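You operate a simulated robot arm through the tools that you are given. There is no shell and no other tool.

Carry out the task below with a simulated robot arm. There is one attempt and no reset: what you move stays moved.

JOB
Charge only the half of the cart that holds the emptiest tablet.
Fine: turn the bank dial to that lid's colour, shut both lids, lock the cart, then throw the charge lever on; the cart stays charging.

The check looks at the end state, three seconds after you hand in, the way a careful person would. Anything else that was tipped, shoved, dropped, spilled or broken makes it a failure. A push-on lid holds only when it is set on centred and level and pressed home; a screw cap is set on level and turned clockwise until tight.

ROBOT AND FRAMES
A 7-joint arm with a fingered hand, fixed in place. Base frame: the origin is at the foot of the arm, x ahead of it, y to its left, z up. Lengths are in mm, angles in degrees, forces in N, time in s.
Its first joint turns from -166.0 to 166.0 degrees. Payload 3.7 kg.
Tool frame: the origin (TCP) lies between the finger pads and is the grasp point; the fingertips stand 25 mm ahead of it; z points along the fingers, y is the line along which they close. Largest opening 88 mm; the body of the gripper starts 29 mm behind the TCP. The gripper is a hand of 5 fingers: y runs from the thumb to the fingers, the wrist lies at [-13, -106, -174] in the tool frame, and closing takes about 1.5 s.
Orientation is that of the tool frame in the base frame, as a unit quaternion [x, y, z, w]. With the fingers straight down and the wrist toward the robot, the tool's x, y and z point along [0, 1, 0], [1, 0, 0] and [0, 0, -1] of the base frame.

CONTROLS
- The arm moves only by the tool move_arm. Its argument "commands" is text: rows parted by semicolons, each of 7 numbers parted by spaces: the shift along the base's x, y, z in mm, then the turn, a rotation vector about the base's x, y, z in degrees, then the gripper command, from -1 (fully open) to 1 (shut), values between in proportion. In form: tx ty tz wx wy wz fingers; .... A call has 1 to 20 rows; each row is the pose to reach, as a shift and turn from the pose commanded when the call began. A row lasts 0.2 s, in which the tool goes at most 50 mm and 8.6 degrees; a call with a longer step from one row to the next is refused whole, and so is a gripper value outside its range. A pose out of reach is approached as far as the arm can. The call stops where the force on the tool passes 40 N (or 10 N more than at its start, if that is more) or the arm is blocked; 0.2 s more then pass. The fingers move at their own pace (about 108 mm/s each) and stop on an object; they squeeze with about 27 N. The grip force told is the motor's: it shows also when the fingers shut on nothing. Time passes only in rows, and 0.2 s behind the last, so rows that repeat a pose let the fingers close. It gives the time, the measured TCP pose, the force on the tool (base axes), the opening and the grip force at its end, in the units of the frame above (readings bear some noise), with the torque about the TCP (base axes, N m) and any sound that the robot's microphone picked up.
- Cameras (640 x 400 px; columns grow to the right, rows downward): "scene" is fixed at [400.3, 500.9, 1572.8]; the picture's right is [-0.87, -0.49, 0.00], its down [-0.45, 0.81, -0.37] and it looks along [0.18, -0.33, -0.93] (base axes); focal length 214 px, centre (320, 200). "wrist" rides on the gripper at [59, -79, -105] in the tool frame; the picture's right is [-0.73, 0.32, -0.61], its down [-0.62, -0.68, 0.38] and it looks along [-0.29, 0.66, 0.70] (tool axes); focal length 234 px, centre (320, 200).
- snapshot(camera): a new picture of that camera. It takes no simulated time.
- set_grasp(shape): the hand has 5 fingers and takes this shape, open, in about a second: jaw (thumb against the fingers, like two jaws); tri (thumb and two fingers); tip (a fingertip pinch); poke (one finger out to press); point (the index stretched); flat (the hand flat); cup (the hand cupped); fist (a fist). The gripper value then closes the fingers along that shape, each until it touches; the sizes above hold for jaw. It gives what a move gives, with no picture.
- measure_at(camera, pixels): for up to 12 pixels [column, row] of the newest picture of that camera ("zoom" is the newest enlarged one), the place [x, y, z] in the base frame of the surface seen there, good to about 2 mm. It takes no simulated time.
- zoom(camera, box): a new picture of the part [left, top, right, bottom] of that camera's present view, enlarged. It takes no simulated time.
- close_job(): hands the job in; it is judged then, once.

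Leave the gripper open and the arm clear of the work at the hand-in unless told otherwise.

The tools are called after "Request:" as name(argument=value, ...) on one line, values as JSON. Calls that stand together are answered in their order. move_arm: Moves the arm, as the interface text tells. Its arguments: {"type":"object","properties":{"commands":{"type":"string"}},"required":["commands"]} The other tools are called the same way: set_grasp (shape) gives the hand a shape; snapshot (camera) takes a picture; measure_at (camera, pixels) gives the place of the surface under pixels of a picture; zoom (camera, box) takes an enlarged picture of a part of a camera's view; close_job () hands the job in.

At the start:

```text
time: 0.0
tcp_pos: [455.6, 202.5, 1264.8]
ee_rot: [0.707, 0.707, -0.001, 0.0]
force: [-0.3, 0.5, -0.3]
wrist_torque: [0.0, -0.01, 0.02]
finger_gap: 87.4
grip_force: 0.1
shape: jaw
```

scene: 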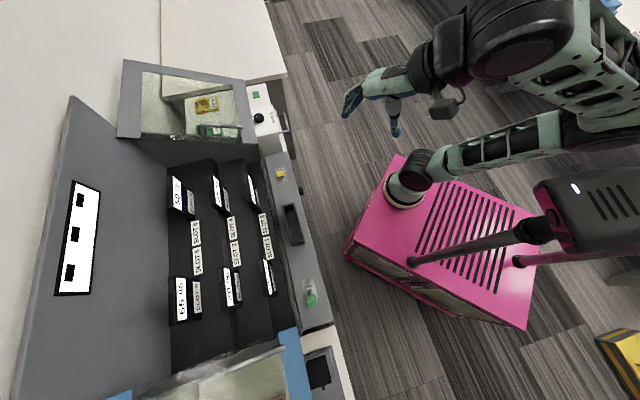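
wrist: 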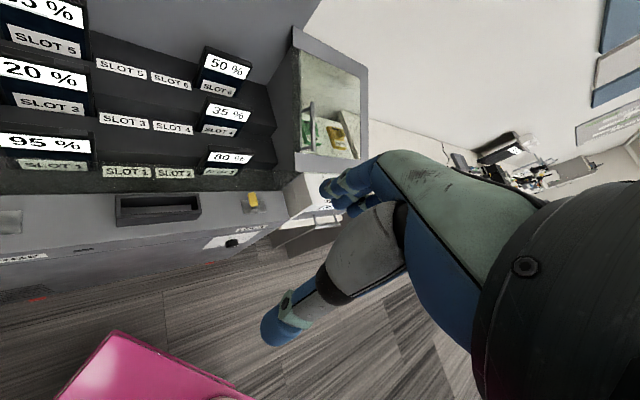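

I see a cart with tablets in slots, two glass lids (one with a grey frame, one blue), and a panel along its front edge. I'll zoom in to read the labels and controls.

Request:
zoom(camera="scene", box=[150, 150, 340, 340])

Request:
zoom(camera="wrist", box=[0, 0, 300, 190])

Request:
zoom(camera="scene", box=[100, 40, 310, 180])

Request:
zoom(camera="scene", box=[20, 160, 130, 310])

Request:
zoom(camera="scene", box=[100, 260, 360, 400])

Request:
zoom(camera="wrist", box=[0, 170, 350, 320])

```text
2.11 times, centred on (245, 245) of scene
```

zoom: 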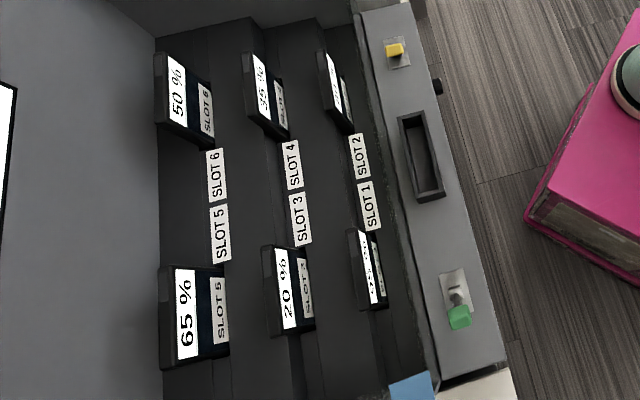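

```text
2.11 times, centred on (150, 95) of wrist
```

zoom: 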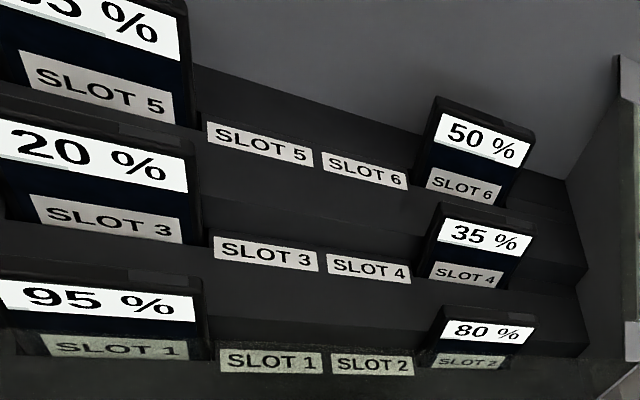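

```text
2.86 times, centred on (205, 110) of scene
```

zoom: 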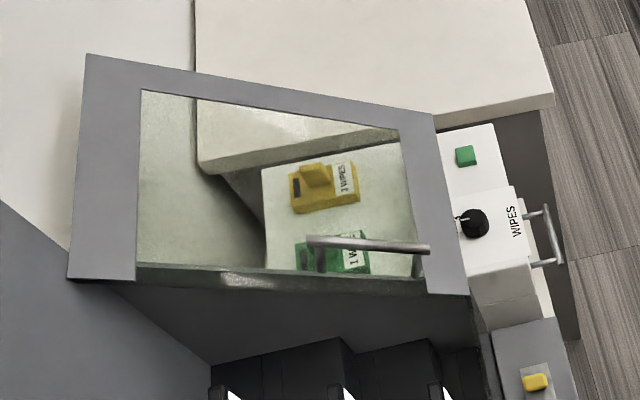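

```text
2.67 times, centred on (75, 235) of scene
```

zoom: 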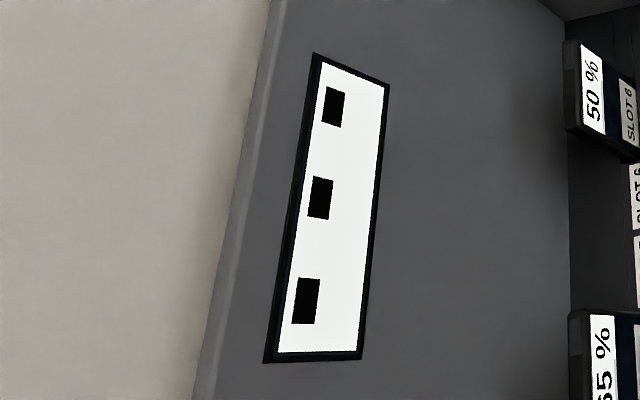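

```text
2.46 times, centred on (230, 330) of scene
```

zoom: 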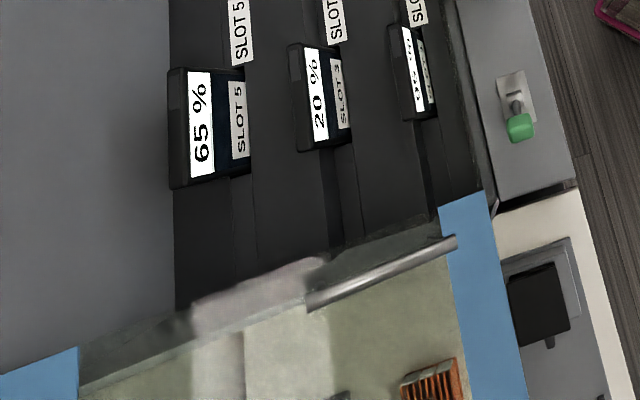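

```text
1.83 times, centred on (175, 245) of wrist
```

zoom: 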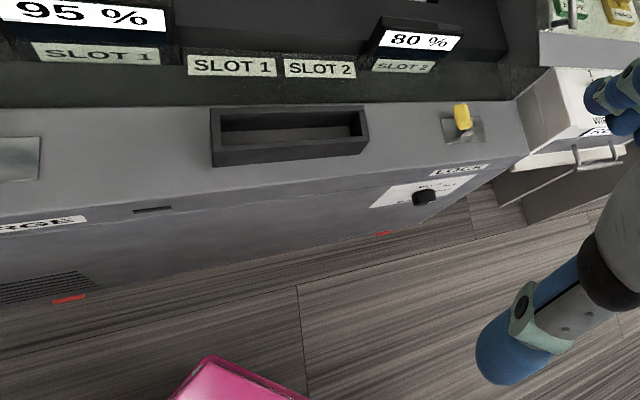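

The tablets read 65, 20 and 95 % on the side by the blue lid, and 50, 35 and 80 % on the side by the grey lid. So the emptiest is 20 % in slot 3. Next I'll measure the positions of the controls and lids.

Request:
snapshot(camera="scene")

Request:
measure_at(camera="scene", pixels=[[281, 174], [311, 299], [310, 290], [292, 222], [122, 62], [244, 83], [120, 136], [248, 136], [212, 119], [240, 122], [260, 160], [325, 320]])

Request:
measure_at(camera="scene", pixels=[[282, 340], [300, 390], [238, 372], [280, 358], [180, 390], [75, 235], [72, 97], [165, 260], [180, 298], [227, 290], [267, 275], [165, 160]])

Request:
measure_at(camera="wrist", pixels=[[232, 243], [253, 198], [252, 204], [245, 232], [225, 240], [200, 246], [20, 258], [10, 220], [158, 207], [85, 250], [210, 262], [310, 240]])

```text
taken
```

scene: 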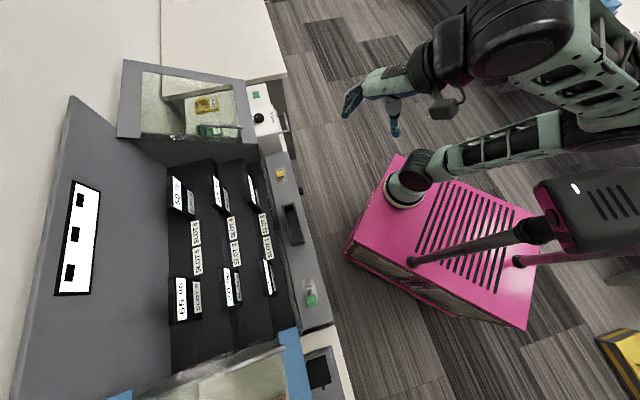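

```text
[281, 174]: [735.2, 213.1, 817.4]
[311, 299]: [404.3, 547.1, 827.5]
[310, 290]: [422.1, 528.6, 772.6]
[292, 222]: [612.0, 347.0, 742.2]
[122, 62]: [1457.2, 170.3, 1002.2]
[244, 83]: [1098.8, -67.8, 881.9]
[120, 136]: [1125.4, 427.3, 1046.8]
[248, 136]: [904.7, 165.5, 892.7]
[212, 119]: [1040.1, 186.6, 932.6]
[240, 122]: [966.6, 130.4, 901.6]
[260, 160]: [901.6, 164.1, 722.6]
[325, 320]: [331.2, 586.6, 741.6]
```

```text
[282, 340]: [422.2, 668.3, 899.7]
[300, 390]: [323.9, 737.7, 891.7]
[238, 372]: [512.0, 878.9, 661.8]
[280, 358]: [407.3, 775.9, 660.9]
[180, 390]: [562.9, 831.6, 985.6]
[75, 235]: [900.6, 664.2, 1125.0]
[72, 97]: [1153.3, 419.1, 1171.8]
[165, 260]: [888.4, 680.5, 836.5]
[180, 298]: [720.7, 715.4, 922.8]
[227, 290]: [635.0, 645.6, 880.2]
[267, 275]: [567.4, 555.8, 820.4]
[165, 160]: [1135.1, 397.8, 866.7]
```

```text
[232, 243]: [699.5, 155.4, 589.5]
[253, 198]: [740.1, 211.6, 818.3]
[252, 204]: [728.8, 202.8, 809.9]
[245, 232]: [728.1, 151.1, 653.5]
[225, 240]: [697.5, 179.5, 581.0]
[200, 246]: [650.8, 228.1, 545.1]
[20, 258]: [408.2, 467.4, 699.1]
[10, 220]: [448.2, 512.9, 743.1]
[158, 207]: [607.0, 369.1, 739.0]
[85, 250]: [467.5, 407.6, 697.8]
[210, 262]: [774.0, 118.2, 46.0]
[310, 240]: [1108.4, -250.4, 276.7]
```

The panel is a shelf at about 45° in the base frame. The dial sits on the front face below the yellow lock knob. I'll zoom the wrist view on the dial, the lock and the lever.

Request:
zoom(camera="wrist", box=[195, 215, 275, 265])

Request:
zoom(camera="wrist", box=[0, 200, 100, 310])

Request:
zoom(camera="scene", box=[260, 150, 340, 200])

Request:
zoom(camera="scene", box=[280, 265, 360, 325])

```text
8.00 times, centred on (235, 240) of wrist
```

zoom: 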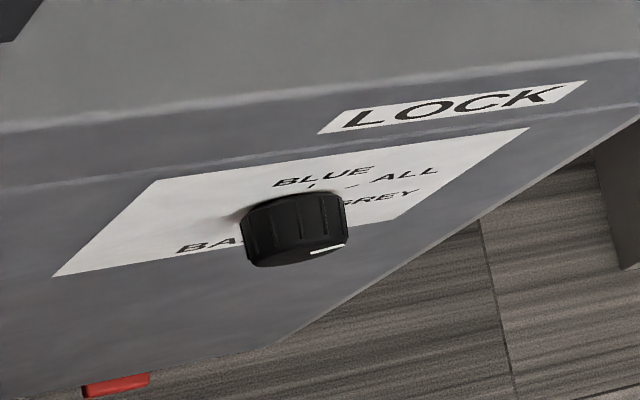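

```text
3.64 times, centred on (50, 255) of wrist
```

zoom: 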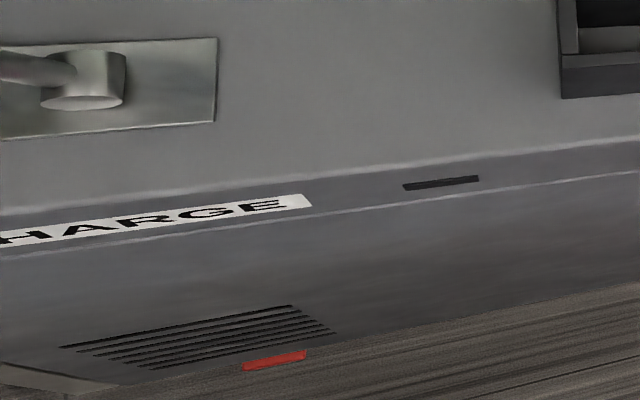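

```text
8.00 times, centred on (300, 175) of scene
```

zoom: 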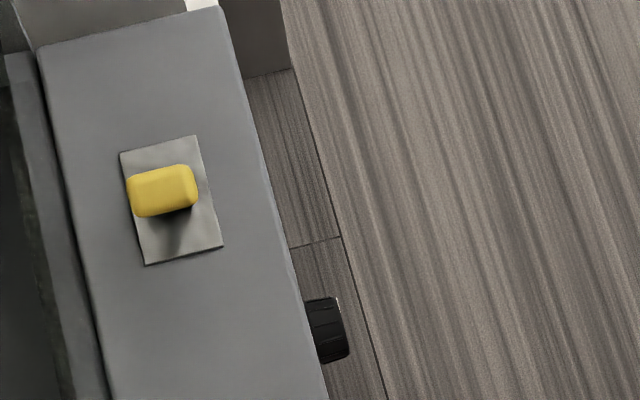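

```text
6.67 times, centred on (320, 295) of scene
```

zoom: 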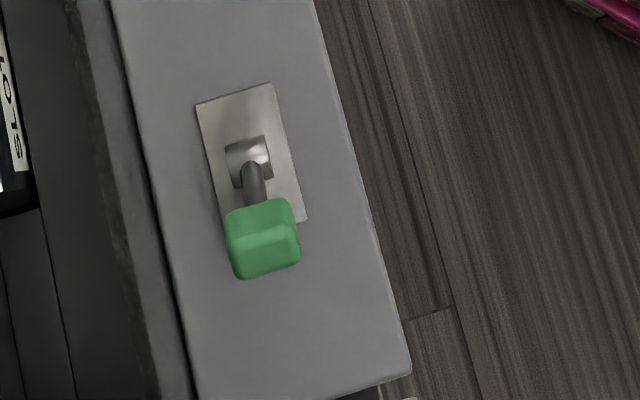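

The dial has marks BLUE, ALL and GREY. The lids lie flat on either side with handles near their inner edges. I'll measure the handles, the lid edges and the robot's pedestal.

Request:
measure_at(camera="scene", pixels=[[222, 119], [240, 122], [203, 119], [205, 126], [238, 128], [290, 354], [250, 357], [258, 366], [400, 160], [350, 255], [525, 325], [450, 230]])

Request:
measure_at(camera="scene", pixels=[[405, 190], [590, 210], [520, 240], [530, 140], [275, 340], [180, 360], [130, 392], [285, 350], [140, 80], [240, 85], [140, 132], [270, 250]])

Request:
zoom(camera="scene", box=[190, 100, 260, 150])

Request:
zoom(camera="scene", box=[160, 320, 320, 400])

Request:
zoom(camera="wrist", box=[230, 10, 400, 190])

```text
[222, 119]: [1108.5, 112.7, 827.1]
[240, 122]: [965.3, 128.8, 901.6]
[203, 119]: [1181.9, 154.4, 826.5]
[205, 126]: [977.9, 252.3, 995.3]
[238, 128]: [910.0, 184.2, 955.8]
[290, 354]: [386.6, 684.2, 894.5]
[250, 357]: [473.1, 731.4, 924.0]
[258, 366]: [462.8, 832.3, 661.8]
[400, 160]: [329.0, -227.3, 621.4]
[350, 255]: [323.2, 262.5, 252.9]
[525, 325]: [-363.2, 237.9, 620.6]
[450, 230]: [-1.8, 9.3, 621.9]
```

```text
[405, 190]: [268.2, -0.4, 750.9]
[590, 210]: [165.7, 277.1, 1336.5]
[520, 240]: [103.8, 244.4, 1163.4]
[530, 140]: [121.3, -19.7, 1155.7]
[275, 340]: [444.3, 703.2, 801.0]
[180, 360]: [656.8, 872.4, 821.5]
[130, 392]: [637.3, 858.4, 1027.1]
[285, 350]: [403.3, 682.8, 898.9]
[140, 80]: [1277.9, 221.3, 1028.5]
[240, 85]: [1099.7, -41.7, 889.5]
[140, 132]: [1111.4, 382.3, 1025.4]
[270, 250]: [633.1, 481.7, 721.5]
```

```text
8.00 times, centred on (225, 125) of scene
```

zoom: 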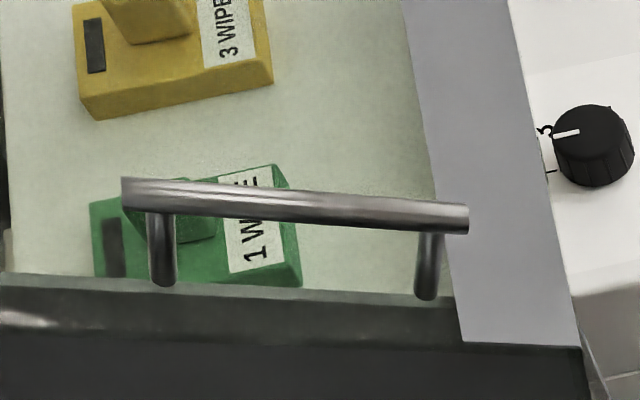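

```text
4.00 times, centred on (240, 360) of scene
```

zoom: 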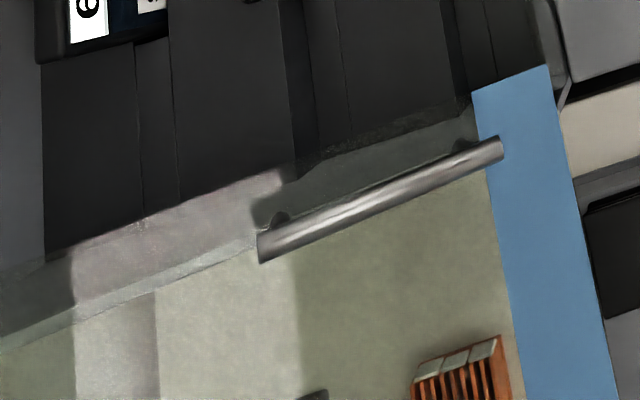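

```text
2.22 times, centred on (315, 100) of wrist
```

zoom: 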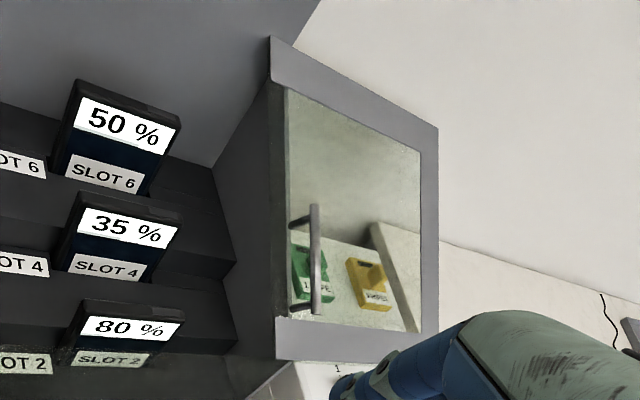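

The grey handle runs along the slope from about (910,184,956) to (978,252,995), and the lids look like they slide on the sloped top. First I want a better view of the dial. I'll yaw the hand 45° to face the cart, moving lower in open air, and look from there.

Request:
move_arm(commands="19 -3 -33 0 0 5.6 -1; 38 -5 -66 0 0 11.2 -1; 57 -8 -99 0 0 16.8 -1; 76 -11 -132 0 0 22.4 -1; 95 -13 -165 0 0 28 -1; 114 -16 -198 0 0 33.6 -1; 133 -19 -231 0 0 39.2 -1; 150 -21 -265 0 0 45 -1")

Request:
measure_at(camera="scene", pixels=[[250, 361], [270, 353.5], [282, 348.7], [230, 369], [240, 365], [262, 357]])

Request:
snapshot(camera="wrist")

Request:
snapshot(camera="scene")

```text
time: 1.8
tcp_pos: [605.5, 181.5, 1000.1]
ee_rot: [0.382, 0.924, 0.0, 0.0]
force: [-0.5, 0.3, -0.2]
wrist_torque: [-0.01, 0.0, -0.01]
finger_gap: 87.8
grip_force: 0.0
shape: jaw
```

```text
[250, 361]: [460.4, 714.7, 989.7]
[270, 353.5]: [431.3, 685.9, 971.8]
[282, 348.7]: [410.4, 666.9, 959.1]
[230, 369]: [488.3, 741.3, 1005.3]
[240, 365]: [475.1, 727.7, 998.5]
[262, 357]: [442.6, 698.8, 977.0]
```

```text
taken
```

wrist: 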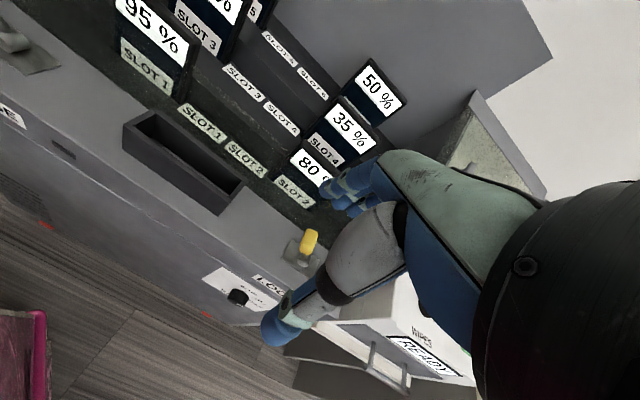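

```text
taken
```

scene: 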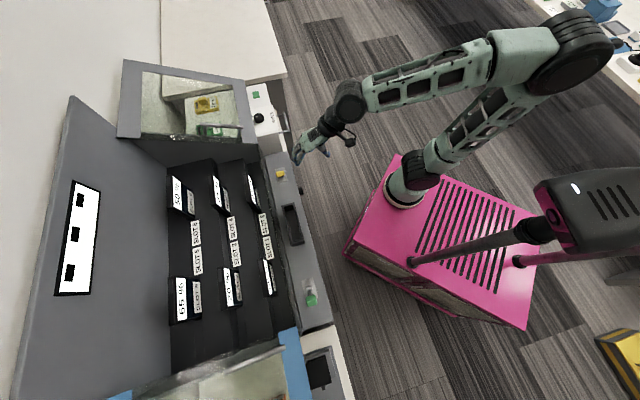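

The blue handle runs from (410,667,959) to (488,741,1005). The dial is now at about (237,297) in the wrist view, so I'll zoom there and on the lock.

Request:
zoom(camera="wrist", box=[190, 255, 290, 320])

Request:
zoom(camera="wrist", box=[230, 210, 340, 290])

Request:
zoom(camera="wrist", box=[0, 0, 130, 170])

Request:
measure_at(camera="wrist", pixels=[[236, 297], [241, 300], [210, 278], [265, 300], [309, 238], [304, 243], [300, 256], [290, 245], [207, 284], [232, 289], [90, 110], [62, 160]])

```text
6.15 times, centred on (240, 288) of wrist
```

zoom: 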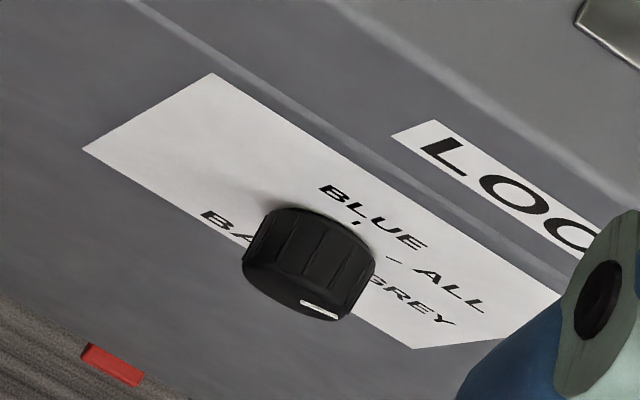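

```text
5.00 times, centred on (285, 250) of wrist
```

zoom: 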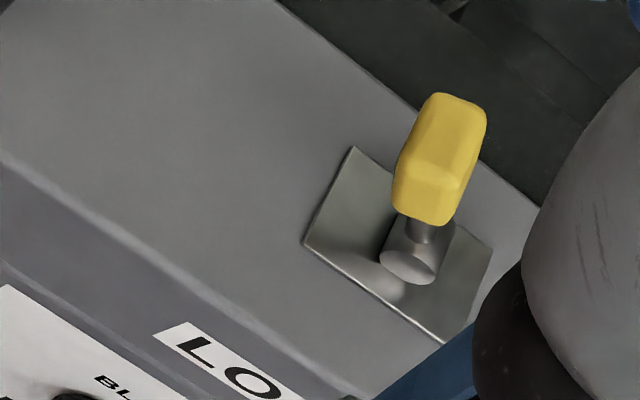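

```text
2.35 times, centred on (65, 85) of wrist
```

zoom: 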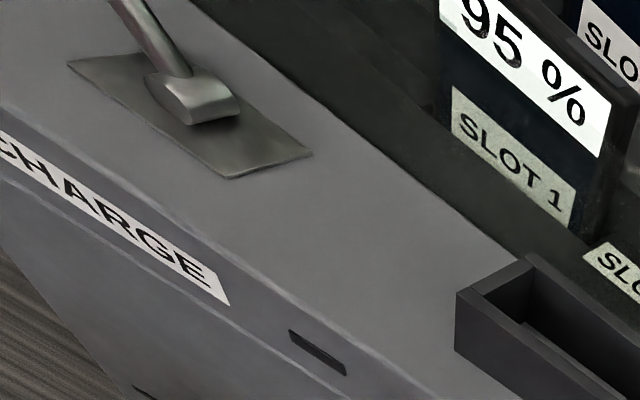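

```text
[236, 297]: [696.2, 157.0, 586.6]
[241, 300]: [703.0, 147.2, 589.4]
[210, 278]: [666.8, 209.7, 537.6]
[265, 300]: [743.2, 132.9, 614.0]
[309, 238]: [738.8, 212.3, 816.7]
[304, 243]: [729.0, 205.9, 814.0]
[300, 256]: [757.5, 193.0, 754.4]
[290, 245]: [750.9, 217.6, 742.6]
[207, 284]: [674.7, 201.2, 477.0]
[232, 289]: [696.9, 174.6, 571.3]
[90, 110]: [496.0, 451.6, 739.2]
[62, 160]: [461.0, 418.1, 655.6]
```

The dial's white mark sits low on the right (GREY side), BLUE is at the top, and ALL is between. To view it from the front and later pinch it, I'll turn the hand so the fingers point into the front face, with the thumb–finger line horizontal. I'll do this in clear air in front of the cart.

Request:
move_arm(commands="1 -4 -11 7 0 -4.95 -1; 1 -9 -21 14 0 -9.9 -1; 2 -13 -32 21 0 -14.85 -1; 3 -17 -43 28 0 -19.8 -1; 4 -22 -54 35 0 -24.75 -1; 4 -26 -64 42 0 -29.7 -1; 5 -30 -75 49 0 -34.65 -1; 6 -35 -86 56 0 -39.6 -1; 6 -39 -96 63 0 -44.55 -1; 7 -44 -107 70 0 -49.5 -1; 8 -48 -118 77 0 -54.4 -1; 9 -52 -129 84 0 -59.4 -1; 9 -57 -139 91 0 -64.3 -1; 10 -61 -150 97.98 0 -69.28 -1; 10 -61 -150 97.98 0 -69.28 -1")

Request:
snapshot(camera="wrist")

Request:
snapshot(camera="scene")

```text
time: 5.0
tcp_pos: [704.6, 204.5, 858.2]
ee_rot: [0.653, 0.268, 0.654, -0.27]
force: [0.6, 0.1, 0.1]
wrist_torque: [0.06, -0.01, 0.0]
finger_gap: 88.0
grip_force: 0.0
shape: jaw
out of reach, approached as far as the arm can: row 6, 7, 8, 9, 10, 11, 12, 13, 14, 15
```

```text
taken
```

wrist: 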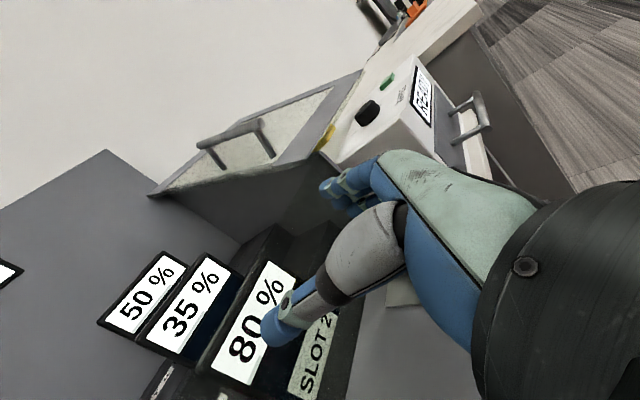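

```text
taken
```

scene: 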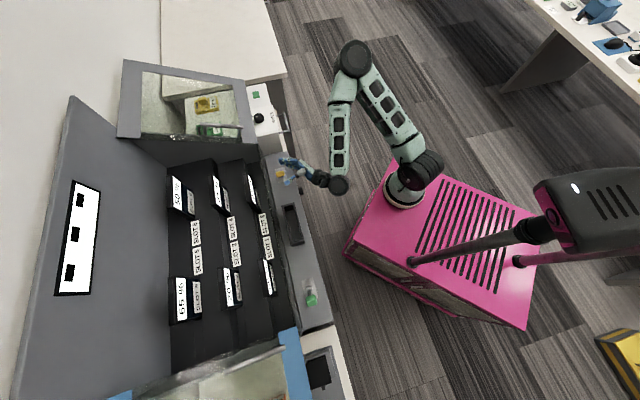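

The arm couldn't fold in that close, so it stopped near (704,204,858), just above the yellow lock knob. I'll raise it straight up first, then shift right where the pose should be reachable.

Request:
move_arm(commands="0 0 30 0 0 0 -1; 0 0 60 0 0 0 -1")

Request:
measure_at(camera="wrist", pixels=[[395, 110], [435, 135], [470, 120], [487, 130], [320, 150], [275, 150], [210, 150], [425, 160], [520, 160], [445, 290], [350, 330], [490, 190]])

```text
time: 5.6
tcp_pos: [706.0, 201.4, 920.2]
ee_rot: [0.654, 0.27, 0.653, -0.27]
force: [1.0, -0.6, -1.0]
wrist_torque: [0.0, 0.0, -0.06]
finger_gap: 88.0
grip_force: 0.1
shape: jaw
```

```text
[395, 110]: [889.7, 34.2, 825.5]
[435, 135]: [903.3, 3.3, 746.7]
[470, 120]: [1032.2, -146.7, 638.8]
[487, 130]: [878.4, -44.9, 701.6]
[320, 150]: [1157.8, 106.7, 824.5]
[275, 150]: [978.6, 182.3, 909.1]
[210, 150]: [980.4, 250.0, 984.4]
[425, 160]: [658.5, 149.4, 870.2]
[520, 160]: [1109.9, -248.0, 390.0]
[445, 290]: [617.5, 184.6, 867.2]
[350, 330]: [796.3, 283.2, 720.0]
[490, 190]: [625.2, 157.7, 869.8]
```

Commands now count from the pose actually reached. I'll shift right and back to n≈560, u≈-500 (x 750, y 42) while staying high.

Request:
move_arm(commands="9 -32 -4 0 0 0 -1; 17 -64 -8 0 0 0 -1; 26 -95 -12 0 0 0 -1; 34 -127 -16 0 0 0 -1; 43 -159 -20 0 0 0 -1; 43 -159 -20 0 0 0 -1")

Request:
snapshot(camera="wrist")

Request:
snapshot(camera="scene")

```text
time: 7.0
tcp_pos: [778.1, 45.6, 907.9]
ee_rot: [0.653, 0.271, 0.653, -0.271]
force: [-0.4, 0.1, 0.2]
wrist_torque: [0.0, 0.03, 0.0]
finger_gap: 88.0
grip_force: 0.1
shape: jaw
out of reach, approached as far as the arm can: row 1, 2, 3, 4, 5, 6
```

```text
taken
```

wrist: 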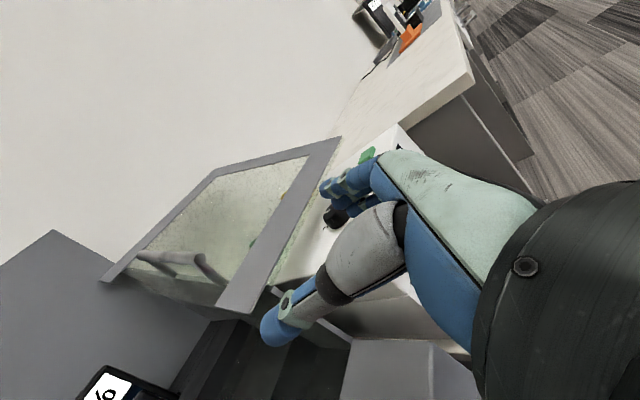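

```text
taken
```

scene: 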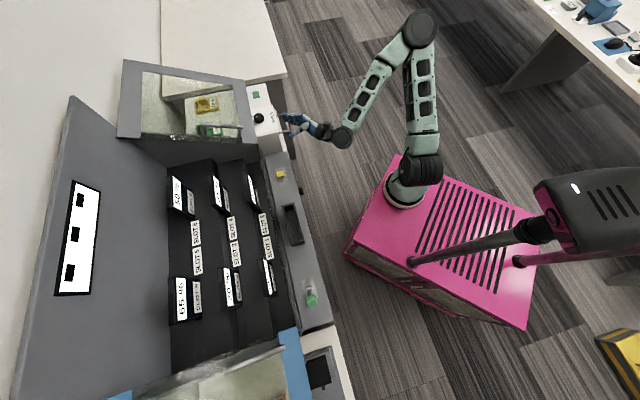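

At (778,46,908) the fingers are clear in front of the cart. Next I'll descend in front of the face, pulling back as the reach allows.

Request:
move_arm(commands="-3 -3 -30 0 0 0 -1; -6 -6 -60 0 0 0 -1; -9 -9 -90 0 0 0 -1; -12 -12 -120 0 0 0 -1; -15 -15 -150 0 0 0 -1; -15 -15 -180 0 0 0 -1")

Request:
snapshot(camera="wrist")

Request:
snapshot(camera="scene")

```text
time: 8.4
tcp_pos: [772.3, 31.7, 723.7]
ee_rot: [0.653, 0.271, 0.654, -0.271]
force: [0.4, 0.4, -0.1]
wrist_torque: [-0.01, -0.01, 0.0]
finger_gap: 88.1
grip_force: 0.1
shape: jaw
out of reach, approached as far as the arm can: row 1, 2, 3, 4, 5, 6
```

```text
taken
```

wrist: 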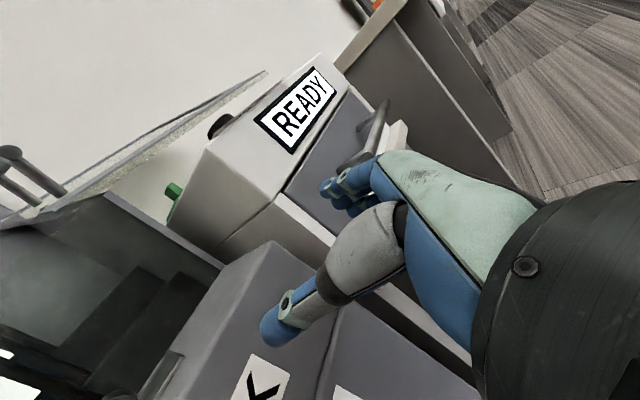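

```text
taken
```

scene: 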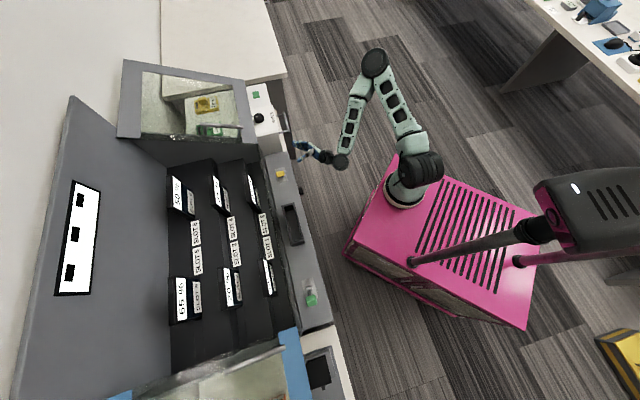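

I'm at n≈569, z 724 and clear of everything. I'll keep going down while easing left.

Request:
move_arm(commands="-5 -5 -25 0 0 0 -1; -10 -10 -50 0 0 0 -1; -15 -15 -75 0 0 0 -1; -20 -20 -100 0 0 0 -1; -28 -12 -100 0 0 0 -1; -36 -4 -100 0 0 0 -1; -44 4 -100 0 0 0 -1; -44 4 -100 0 0 0 -1")

Request:
snapshot(camera="wrist")

Request:
snapshot(camera="scene")

```text
time: 10.2
tcp_pos: [730.2, 34.8, 623.6]
ee_rot: [0.653, 0.27, 0.653, -0.271]
force: [-0.3, 0.3, 0.2]
wrist_torque: [0.0, -0.02, 0.0]
finger_gap: 87.9
grip_force: 0.1
shape: jaw
```

```text
taken
```

wrist: 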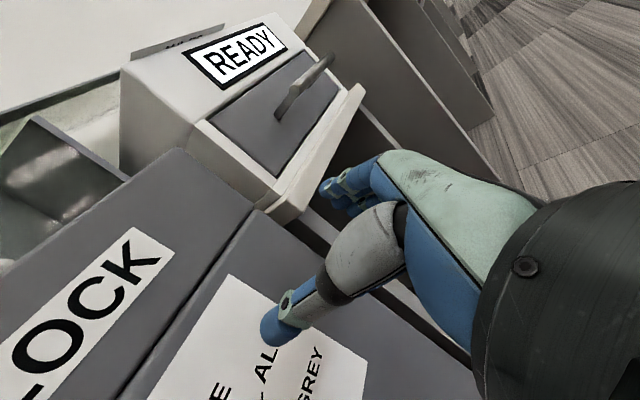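

```text
taken
```

scene: 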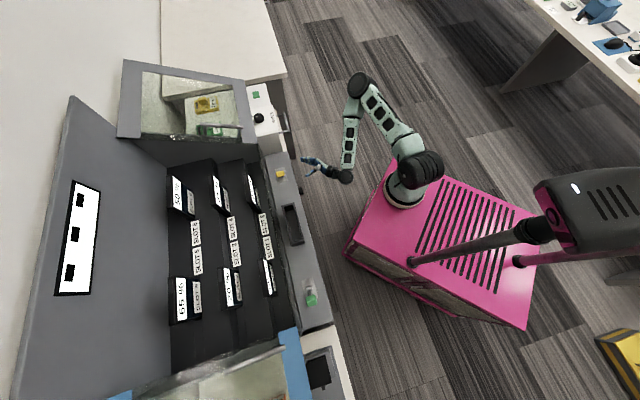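

The reach is good here. I'll slide left along the face, fingertips about 45 mm in front of the dial, to bring the dial into view.

Request:
move_arm(commands="-23 19 0 0 0 0 -1; -47 39 0 0 0 0 -1; -70 58 0 0 0 0 -1; -94 78 0 0 0 0 -1; -94 78 0 0 0 0 -1")

Request:
snapshot(camera="wrist")

```text
time: 11.4
tcp_pos: [698.7, 76.5, 619.2]
ee_rot: [0.654, 0.271, 0.652, -0.272]
force: [-0.1, -0.3, -0.2]
wrist_torque: [0.02, -0.03, 0.0]
finger_gap: 87.9
grip_force: 0.1
shape: jaw
out of reach, approached as far as the arm can: row 2, 3, 4, 5
```

```text
taken
```

wrist: 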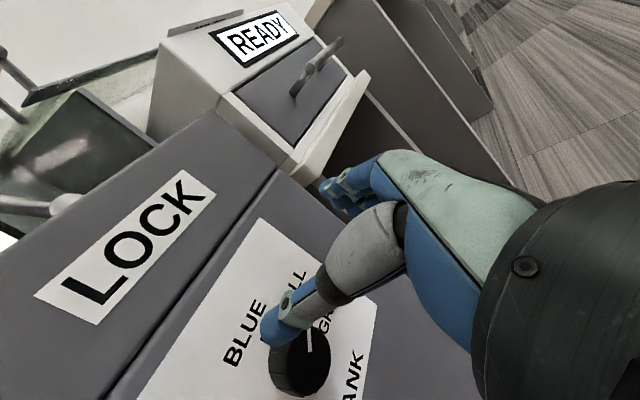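

The dial is now visible at about (303,360), though the thumb partly hides its marks. I'll zoom in and measure.

Request:
zoom(camera="wrist", box=[200, 250, 400, 400])

Request:
measure_at(camera="wrist", pixels=[[311, 353], [303, 360], [290, 380], [320, 370], [309, 338], [306, 330], [245, 335], [350, 375], [260, 222], [110, 395], [300, 285], [325, 320]])

```text
2.67 times, centred on (300, 325) of wrist
```

zoom: 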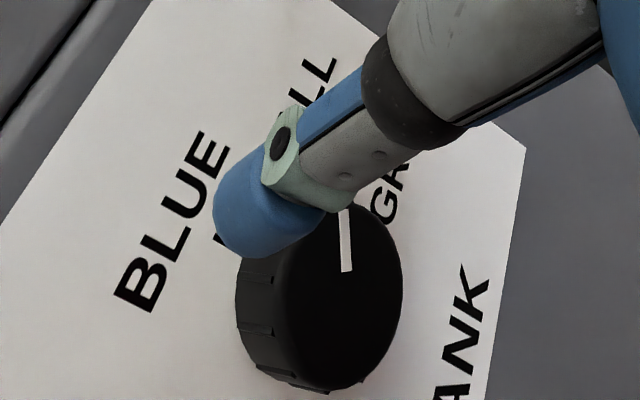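

```text
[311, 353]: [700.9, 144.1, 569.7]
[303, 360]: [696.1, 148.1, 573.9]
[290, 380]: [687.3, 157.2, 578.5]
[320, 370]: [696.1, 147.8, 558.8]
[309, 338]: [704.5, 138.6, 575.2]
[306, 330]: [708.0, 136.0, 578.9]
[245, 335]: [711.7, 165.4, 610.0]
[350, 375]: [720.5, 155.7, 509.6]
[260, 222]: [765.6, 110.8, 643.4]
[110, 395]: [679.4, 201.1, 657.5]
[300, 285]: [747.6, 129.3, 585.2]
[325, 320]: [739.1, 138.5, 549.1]
```

The pointer seems to lie between ALL and GREY, but the thumb blocks the view. I'll lower the hand 70 mm so the dial clears the thumb.

Request:
move_arm(commands="0 0 -35 0 0 0 -1; 0 0 -70 0 0 0 -1; 0 0 -70 0 0 0 -1")

Request:
snapshot(camera="wrist")

Request:
zoom(camera="wrist", box=[150, 180, 350, 360])

```text
time: 12.2
tcp_pos: [719.6, 76.3, 568.1]
ee_rot: [0.653, 0.272, 0.652, -0.272]
force: [1.9, -0.4, -1.1]
wrist_torque: [-0.01, 0.02, -0.01]
finger_gap: 88.0
grip_force: 0.1
shape: jaw
out of reach, approached as far as the arm can: row 1, 2, 3
```

```text
taken
```

wrist: 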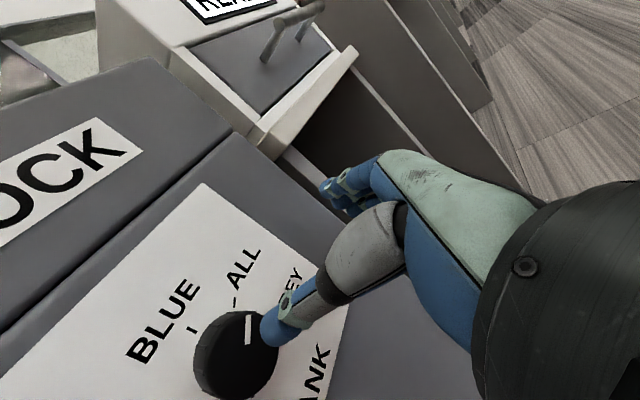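

```text
2.22 times, centred on (250, 270) of wrist
```

zoom: 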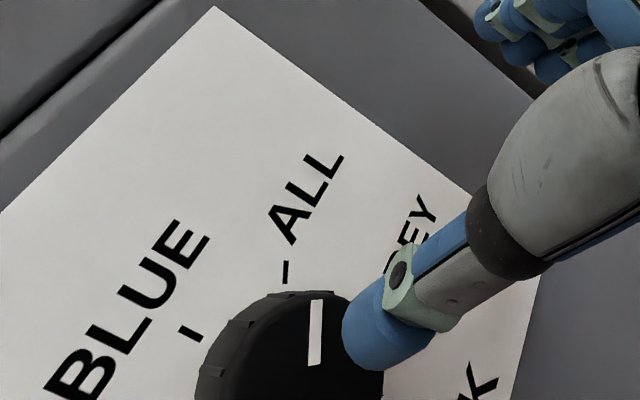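

BLUE's tick is at about (191,330) and ALL's tick at about (234,302). The pointer runs from (248,316) to (248,342). I'll measure these to get the angles.

Request:
measure_at(camera="wrist", pixels=[[191.4, 330], [234.2, 302.4], [248.2, 318], [247.8, 340], [240, 352], [262, 345], [225, 345], [240, 375], [262, 365], [230, 330], [290, 280], [215, 375]])

Request:
zoom(camera="wrist", box=[180, 290, 300, 400])

```text
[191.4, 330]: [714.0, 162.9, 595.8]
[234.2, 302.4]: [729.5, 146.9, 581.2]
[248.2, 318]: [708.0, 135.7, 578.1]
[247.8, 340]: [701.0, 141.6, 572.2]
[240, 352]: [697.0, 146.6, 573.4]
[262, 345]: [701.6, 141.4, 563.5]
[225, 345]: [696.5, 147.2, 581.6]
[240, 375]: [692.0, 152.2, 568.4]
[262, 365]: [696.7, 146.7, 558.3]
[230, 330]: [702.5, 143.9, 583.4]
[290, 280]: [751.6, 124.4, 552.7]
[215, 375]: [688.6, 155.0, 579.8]
```

```text
3.64 times, centred on (240, 345) of wrist
```

zoom: 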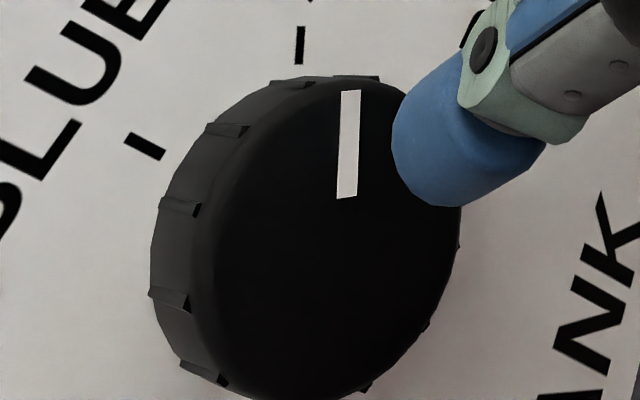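

From the measurements, the dial centre is near u=-390, z=568. Ticks are at 90° for BLUE, 30° for ALL and probably -30° for GREY. The pointer is at about 33°, so it is on ALL. It needs a 60° counter-clockwise turn as seen from the front. I'll roll the hand so the wrist comes up, which gives room for that turn, while backing off slightly.

Request:
move_arm(commands="0 -10 5 5.3 5.3 0 -1; 0 -14 10 10.6 10.6 0 -1; 0 -18 15 15.9 15.9 0 -1; 0 -20 20 21.2 21.2 0 -1; 0 -20 20 26.5 26.5 0 -1; 0 -20 20 31.8 31.8 0 -1; 0 -20 20 37.1 37.1 0 -1; 0 -20 20 42.4 42.4 0 -1; 0 -20 20 47.7 47.7 0 -1; 0 -20 20 53 53 0 -1; 0 -20 20 53 53 0 -1")

Request:
snapshot(camera="wrist")

Request:
snapshot(camera="scene")

```text
time: 14.6
tcp_pos: [721.4, 55.9, 587.8]
ee_rot: [0.683, -0.184, 0.353, -0.613]
force: [0.7, 0.8, -0.2]
wrist_torque: [-0.01, 0.0, -0.01]
finger_gap: 88.4
grip_force: 0.1
shape: jaw
out of reach, approached as far as the arm can: row 5, 6, 7, 8, 9
```

```text
taken
```

wrist: 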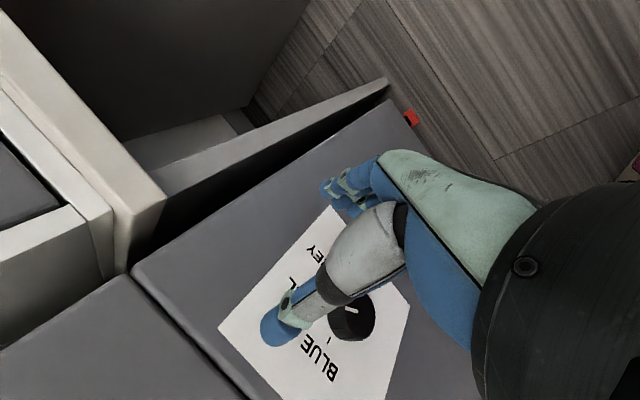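

```text
taken
```

scene: 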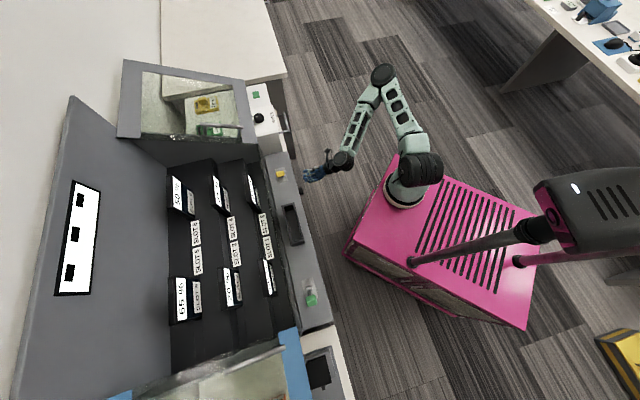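

This pose was reached, with the wrist above and the fingers pointing into the face. I'll slide left to stand in front of the dial, still about 12 mm off the knob face.

Request:
move_arm(commands="-17 21 -7 0 0 0 -1; -33 43 -13 0 0 0 -1; -50 64 -20 0 0 0 -1; -50 64 -20 0 0 0 -1")

Request:
snapshot(camera="wrist")

Request:
snapshot(camera="scene")

```text
time: 15.6
tcp_pos: [686.7, 128.2, 559.8]
ee_rot: [0.683, -0.183, 0.354, -0.612]
force: [-0.4, 0.1, -0.4]
wrist_torque: [-0.02, -0.01, 0.0]
finger_gap: 87.8
grip_force: 0.1
shape: jaw
out of reach, approached as far as the arm can: row 1, 2, 3, 4
```

```text
taken
```

wrist: 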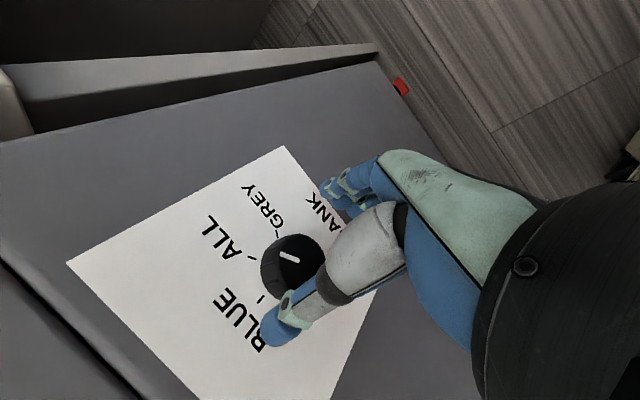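

```text
taken
```

scene: 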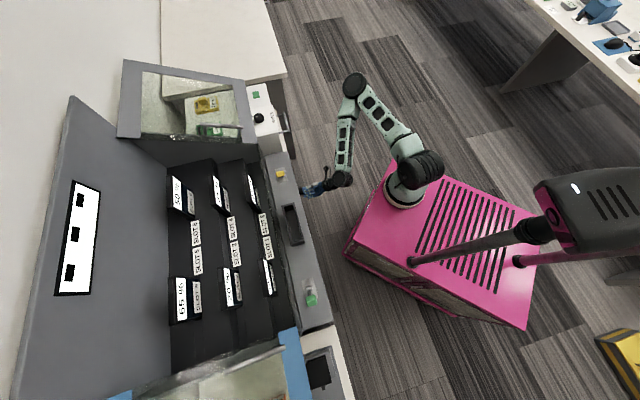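

The hand is now straddling the knob at n≈576, and all three marks are visible. I'll zoom to confirm the pointer.

Request:
zoom(camera="wrist", box=[180, 160, 360, 360])

Request:
measure_at(camera="wrist", pixels=[[282, 252], [294, 259], [252, 257], [278, 233], [262, 298], [300, 265], [310, 275], [275, 262], [290, 285], [310, 250], [283, 325], [340, 195]])

```text
2.00 times, centred on (270, 260) of wrist
```

zoom: 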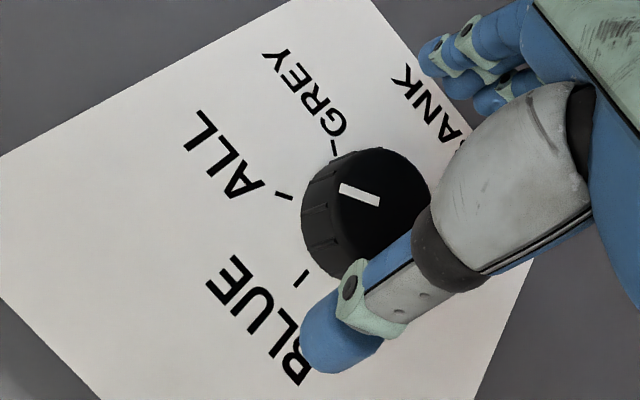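

```text
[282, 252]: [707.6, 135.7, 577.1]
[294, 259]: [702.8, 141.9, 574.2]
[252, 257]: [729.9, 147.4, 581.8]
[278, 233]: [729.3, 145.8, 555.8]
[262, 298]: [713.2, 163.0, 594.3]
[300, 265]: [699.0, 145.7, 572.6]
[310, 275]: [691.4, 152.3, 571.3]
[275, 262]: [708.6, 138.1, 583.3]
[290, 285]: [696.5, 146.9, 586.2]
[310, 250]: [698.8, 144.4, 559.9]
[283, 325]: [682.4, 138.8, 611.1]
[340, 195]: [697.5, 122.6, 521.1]
```

The ticks measure BLUE 90°, ALL 30° and GREY -30°, with the pointer at 29°, so it is on ALL. The centre is u=-389.3, z=568.8. I'll move the TCP onto the knob axis at n≈590 with the hand open.

Request:
move_arm(commands="-1 6 9 0 0 0 -1; 2 10 9 0 0 0 -1; 6 14 9 0 0 0 -1; 6 14 9 0 0 0 -1")

Request:
snapshot(camera="wrist")

```text
time: 16.6
tcp_pos: [693.8, 140.9, 567.1]
ee_rot: [0.683, -0.182, 0.354, -0.612]
force: [-0.4, 0.3, -0.3]
wrist_torque: [0.01, -0.01, -0.02]
finger_gap: 87.7
grip_force: 0.1
shape: jaw
```

```text
taken
```

wrist: 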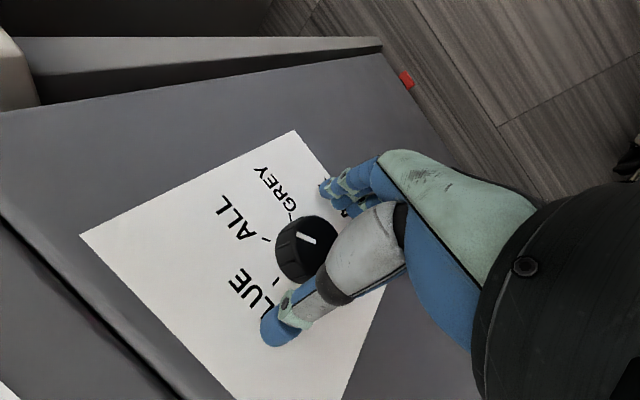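

It's centred on the knob (n 590, u -391, z 567). Now I'll close the fingers on the knob.

Request:
move_arm(commands="0 0 0 0 0 0 -0.4; 0 0 0 0 0 0 -0.1; 0 0 0 0 0 0 0.3; 0 0 0 0 0 0 1; 0 0 0 0 0 0 1; 0 0 0 0 0 0 1; 0 0 0 0 0 0 1")

Request:
zoom(camera="wrist", box=[200, 160, 420, 360])

```text
time: 18.2
tcp_pos: [694.1, 142.1, 567.7]
ee_rot: [0.683, -0.183, 0.355, -0.612]
force: [-1.5, 2.7, 5.9]
wrist_torque: [0.09, -0.1, 0.05]
finger_gap: 33.2
grip_force: 26.9
shape: jaw
```

```text
2.00 times, centred on (310, 260) of wrist
```

zoom: 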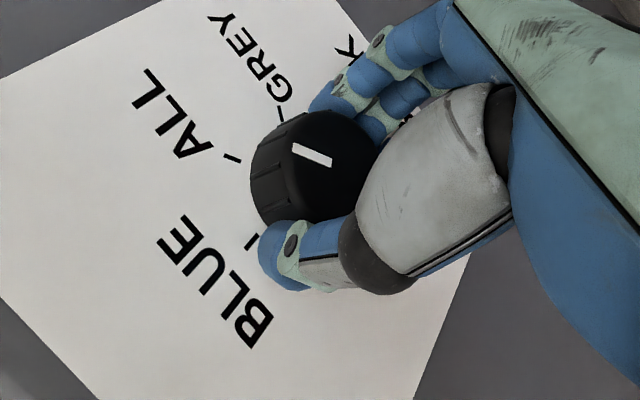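

The knob is gripped at 27 N. I'll turn 30° counter-clockwise about the face normal first and check.

Request:
move_arm(commands="0 0 0 -3.5 -3.5 0 1; 0 0 0 -7.1 -7.1 0 1; 0 0 0 -10.6 -10.6 0 1; 0 0 0 -14.1 -14.1 0 1; 0 0 0 -17.7 -17.7 0 1; 0 0 0 -21.2 -21.2 0 1; 0 0 0 -21.2 -21.2 0 1")

Request:
zoom(camera="wrist", box=[200, 160, 420, 360])

```text
time: 19.8
tcp_pos: [693.2, 141.2, 568.2]
ee_rot: [0.707, 0.001, 0.501, -0.499]
force: [3.6, 5.6, 4.1]
wrist_torque: [0.06, -0.04, 0.02]
finger_gap: 33.2
grip_force: 27.4
shape: jaw
```

```text
2.00 times, centred on (310, 260) of wrist
```

zoom: 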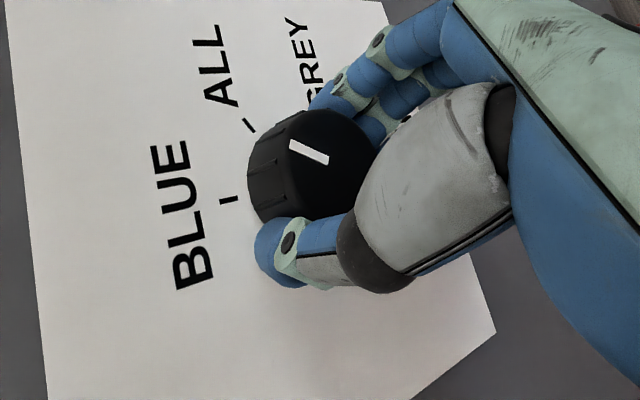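

The knob turned with the hand. I'll continue the remaining 30°.

Request:
move_arm(commands="0 0 0 -3.5 -3.5 0 1; 0 0 0 -7.1 -7.1 0 1; 0 0 0 -10.6 -10.6 0 1; 0 0 0 -14.1 -14.1 0 1; 0 0 0 -17.7 -17.7 0 1; 0 0 0 -21.2 -21.2 0 1; 0 0 0 -21.2 -21.2 0 1")

Request:
zoom(camera="wrist", box=[200, 160, 420, 360])

Request:
snapshot(camera="scene")

```text
time: 21.4
tcp_pos: [695.2, 127.1, 579.7]
ee_rot: [0.683, 0.182, 0.615, -0.35]
force: [7.0, -3.3, 3.7]
wrist_torque: [0.02, -0.05, -0.12]
finger_gap: 22.1
grip_force: 27.6
shape: jaw
out of reach, approached as far as the arm can: row 5, 6, 7
```

```text
2.00 times, centred on (310, 260) of wrist
```

zoom: 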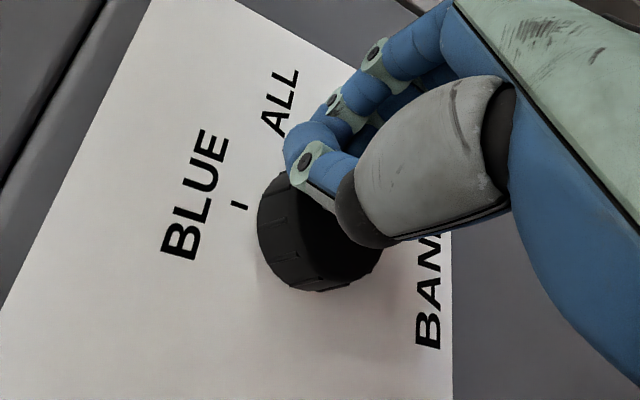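

```text
taken
```

scene: 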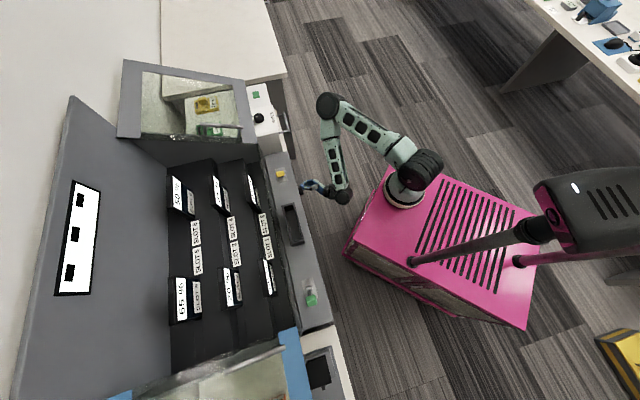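

The last part exceeded the reach and the fingers slipped to the knob's edge. I'll open, then move right and away to see where the pointer stands.

Request:
move_arm(commands="0 0 0 0 0 0 -1; 0 0 0 0 0 0 -1; 0 0 0 0 0 0 -1; 0 0 0 0 0 0 -1; 0 0 0 0 0 0 -1")

Request:
snapshot(camera="wrist")

Request:
zoom(camera="wrist", box=[200, 200, 400, 380])

```text
time: 22.6
tcp_pos: [693.6, 128.1, 580.0]
ee_rot: [0.683, 0.182, 0.613, -0.354]
force: [-0.2, 0.7, -0.3]
wrist_torque: [0.02, 0.02, -0.02]
finger_gap: 87.5
grip_force: 0.0
shape: jaw
```

```text
taken
```

wrist: 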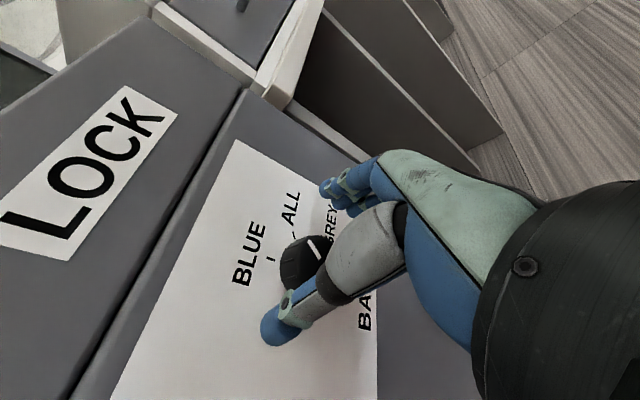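

```text
2.22 times, centred on (300, 290) of wrist
```

zoom: 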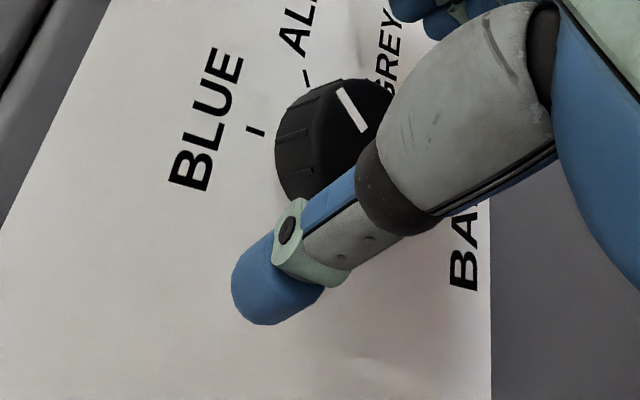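

I'll measure the pointer's new direction.

Request:
measure_at(camera="wrist", pixels=[[310, 243], [319, 257], [314, 249], [271, 259], [293.7, 235], [305, 265], [310, 280]])

```text
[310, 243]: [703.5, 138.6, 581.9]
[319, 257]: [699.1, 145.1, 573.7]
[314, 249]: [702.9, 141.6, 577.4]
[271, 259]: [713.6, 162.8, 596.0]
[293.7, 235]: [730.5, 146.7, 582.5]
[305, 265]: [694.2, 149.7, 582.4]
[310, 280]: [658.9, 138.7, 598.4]
```

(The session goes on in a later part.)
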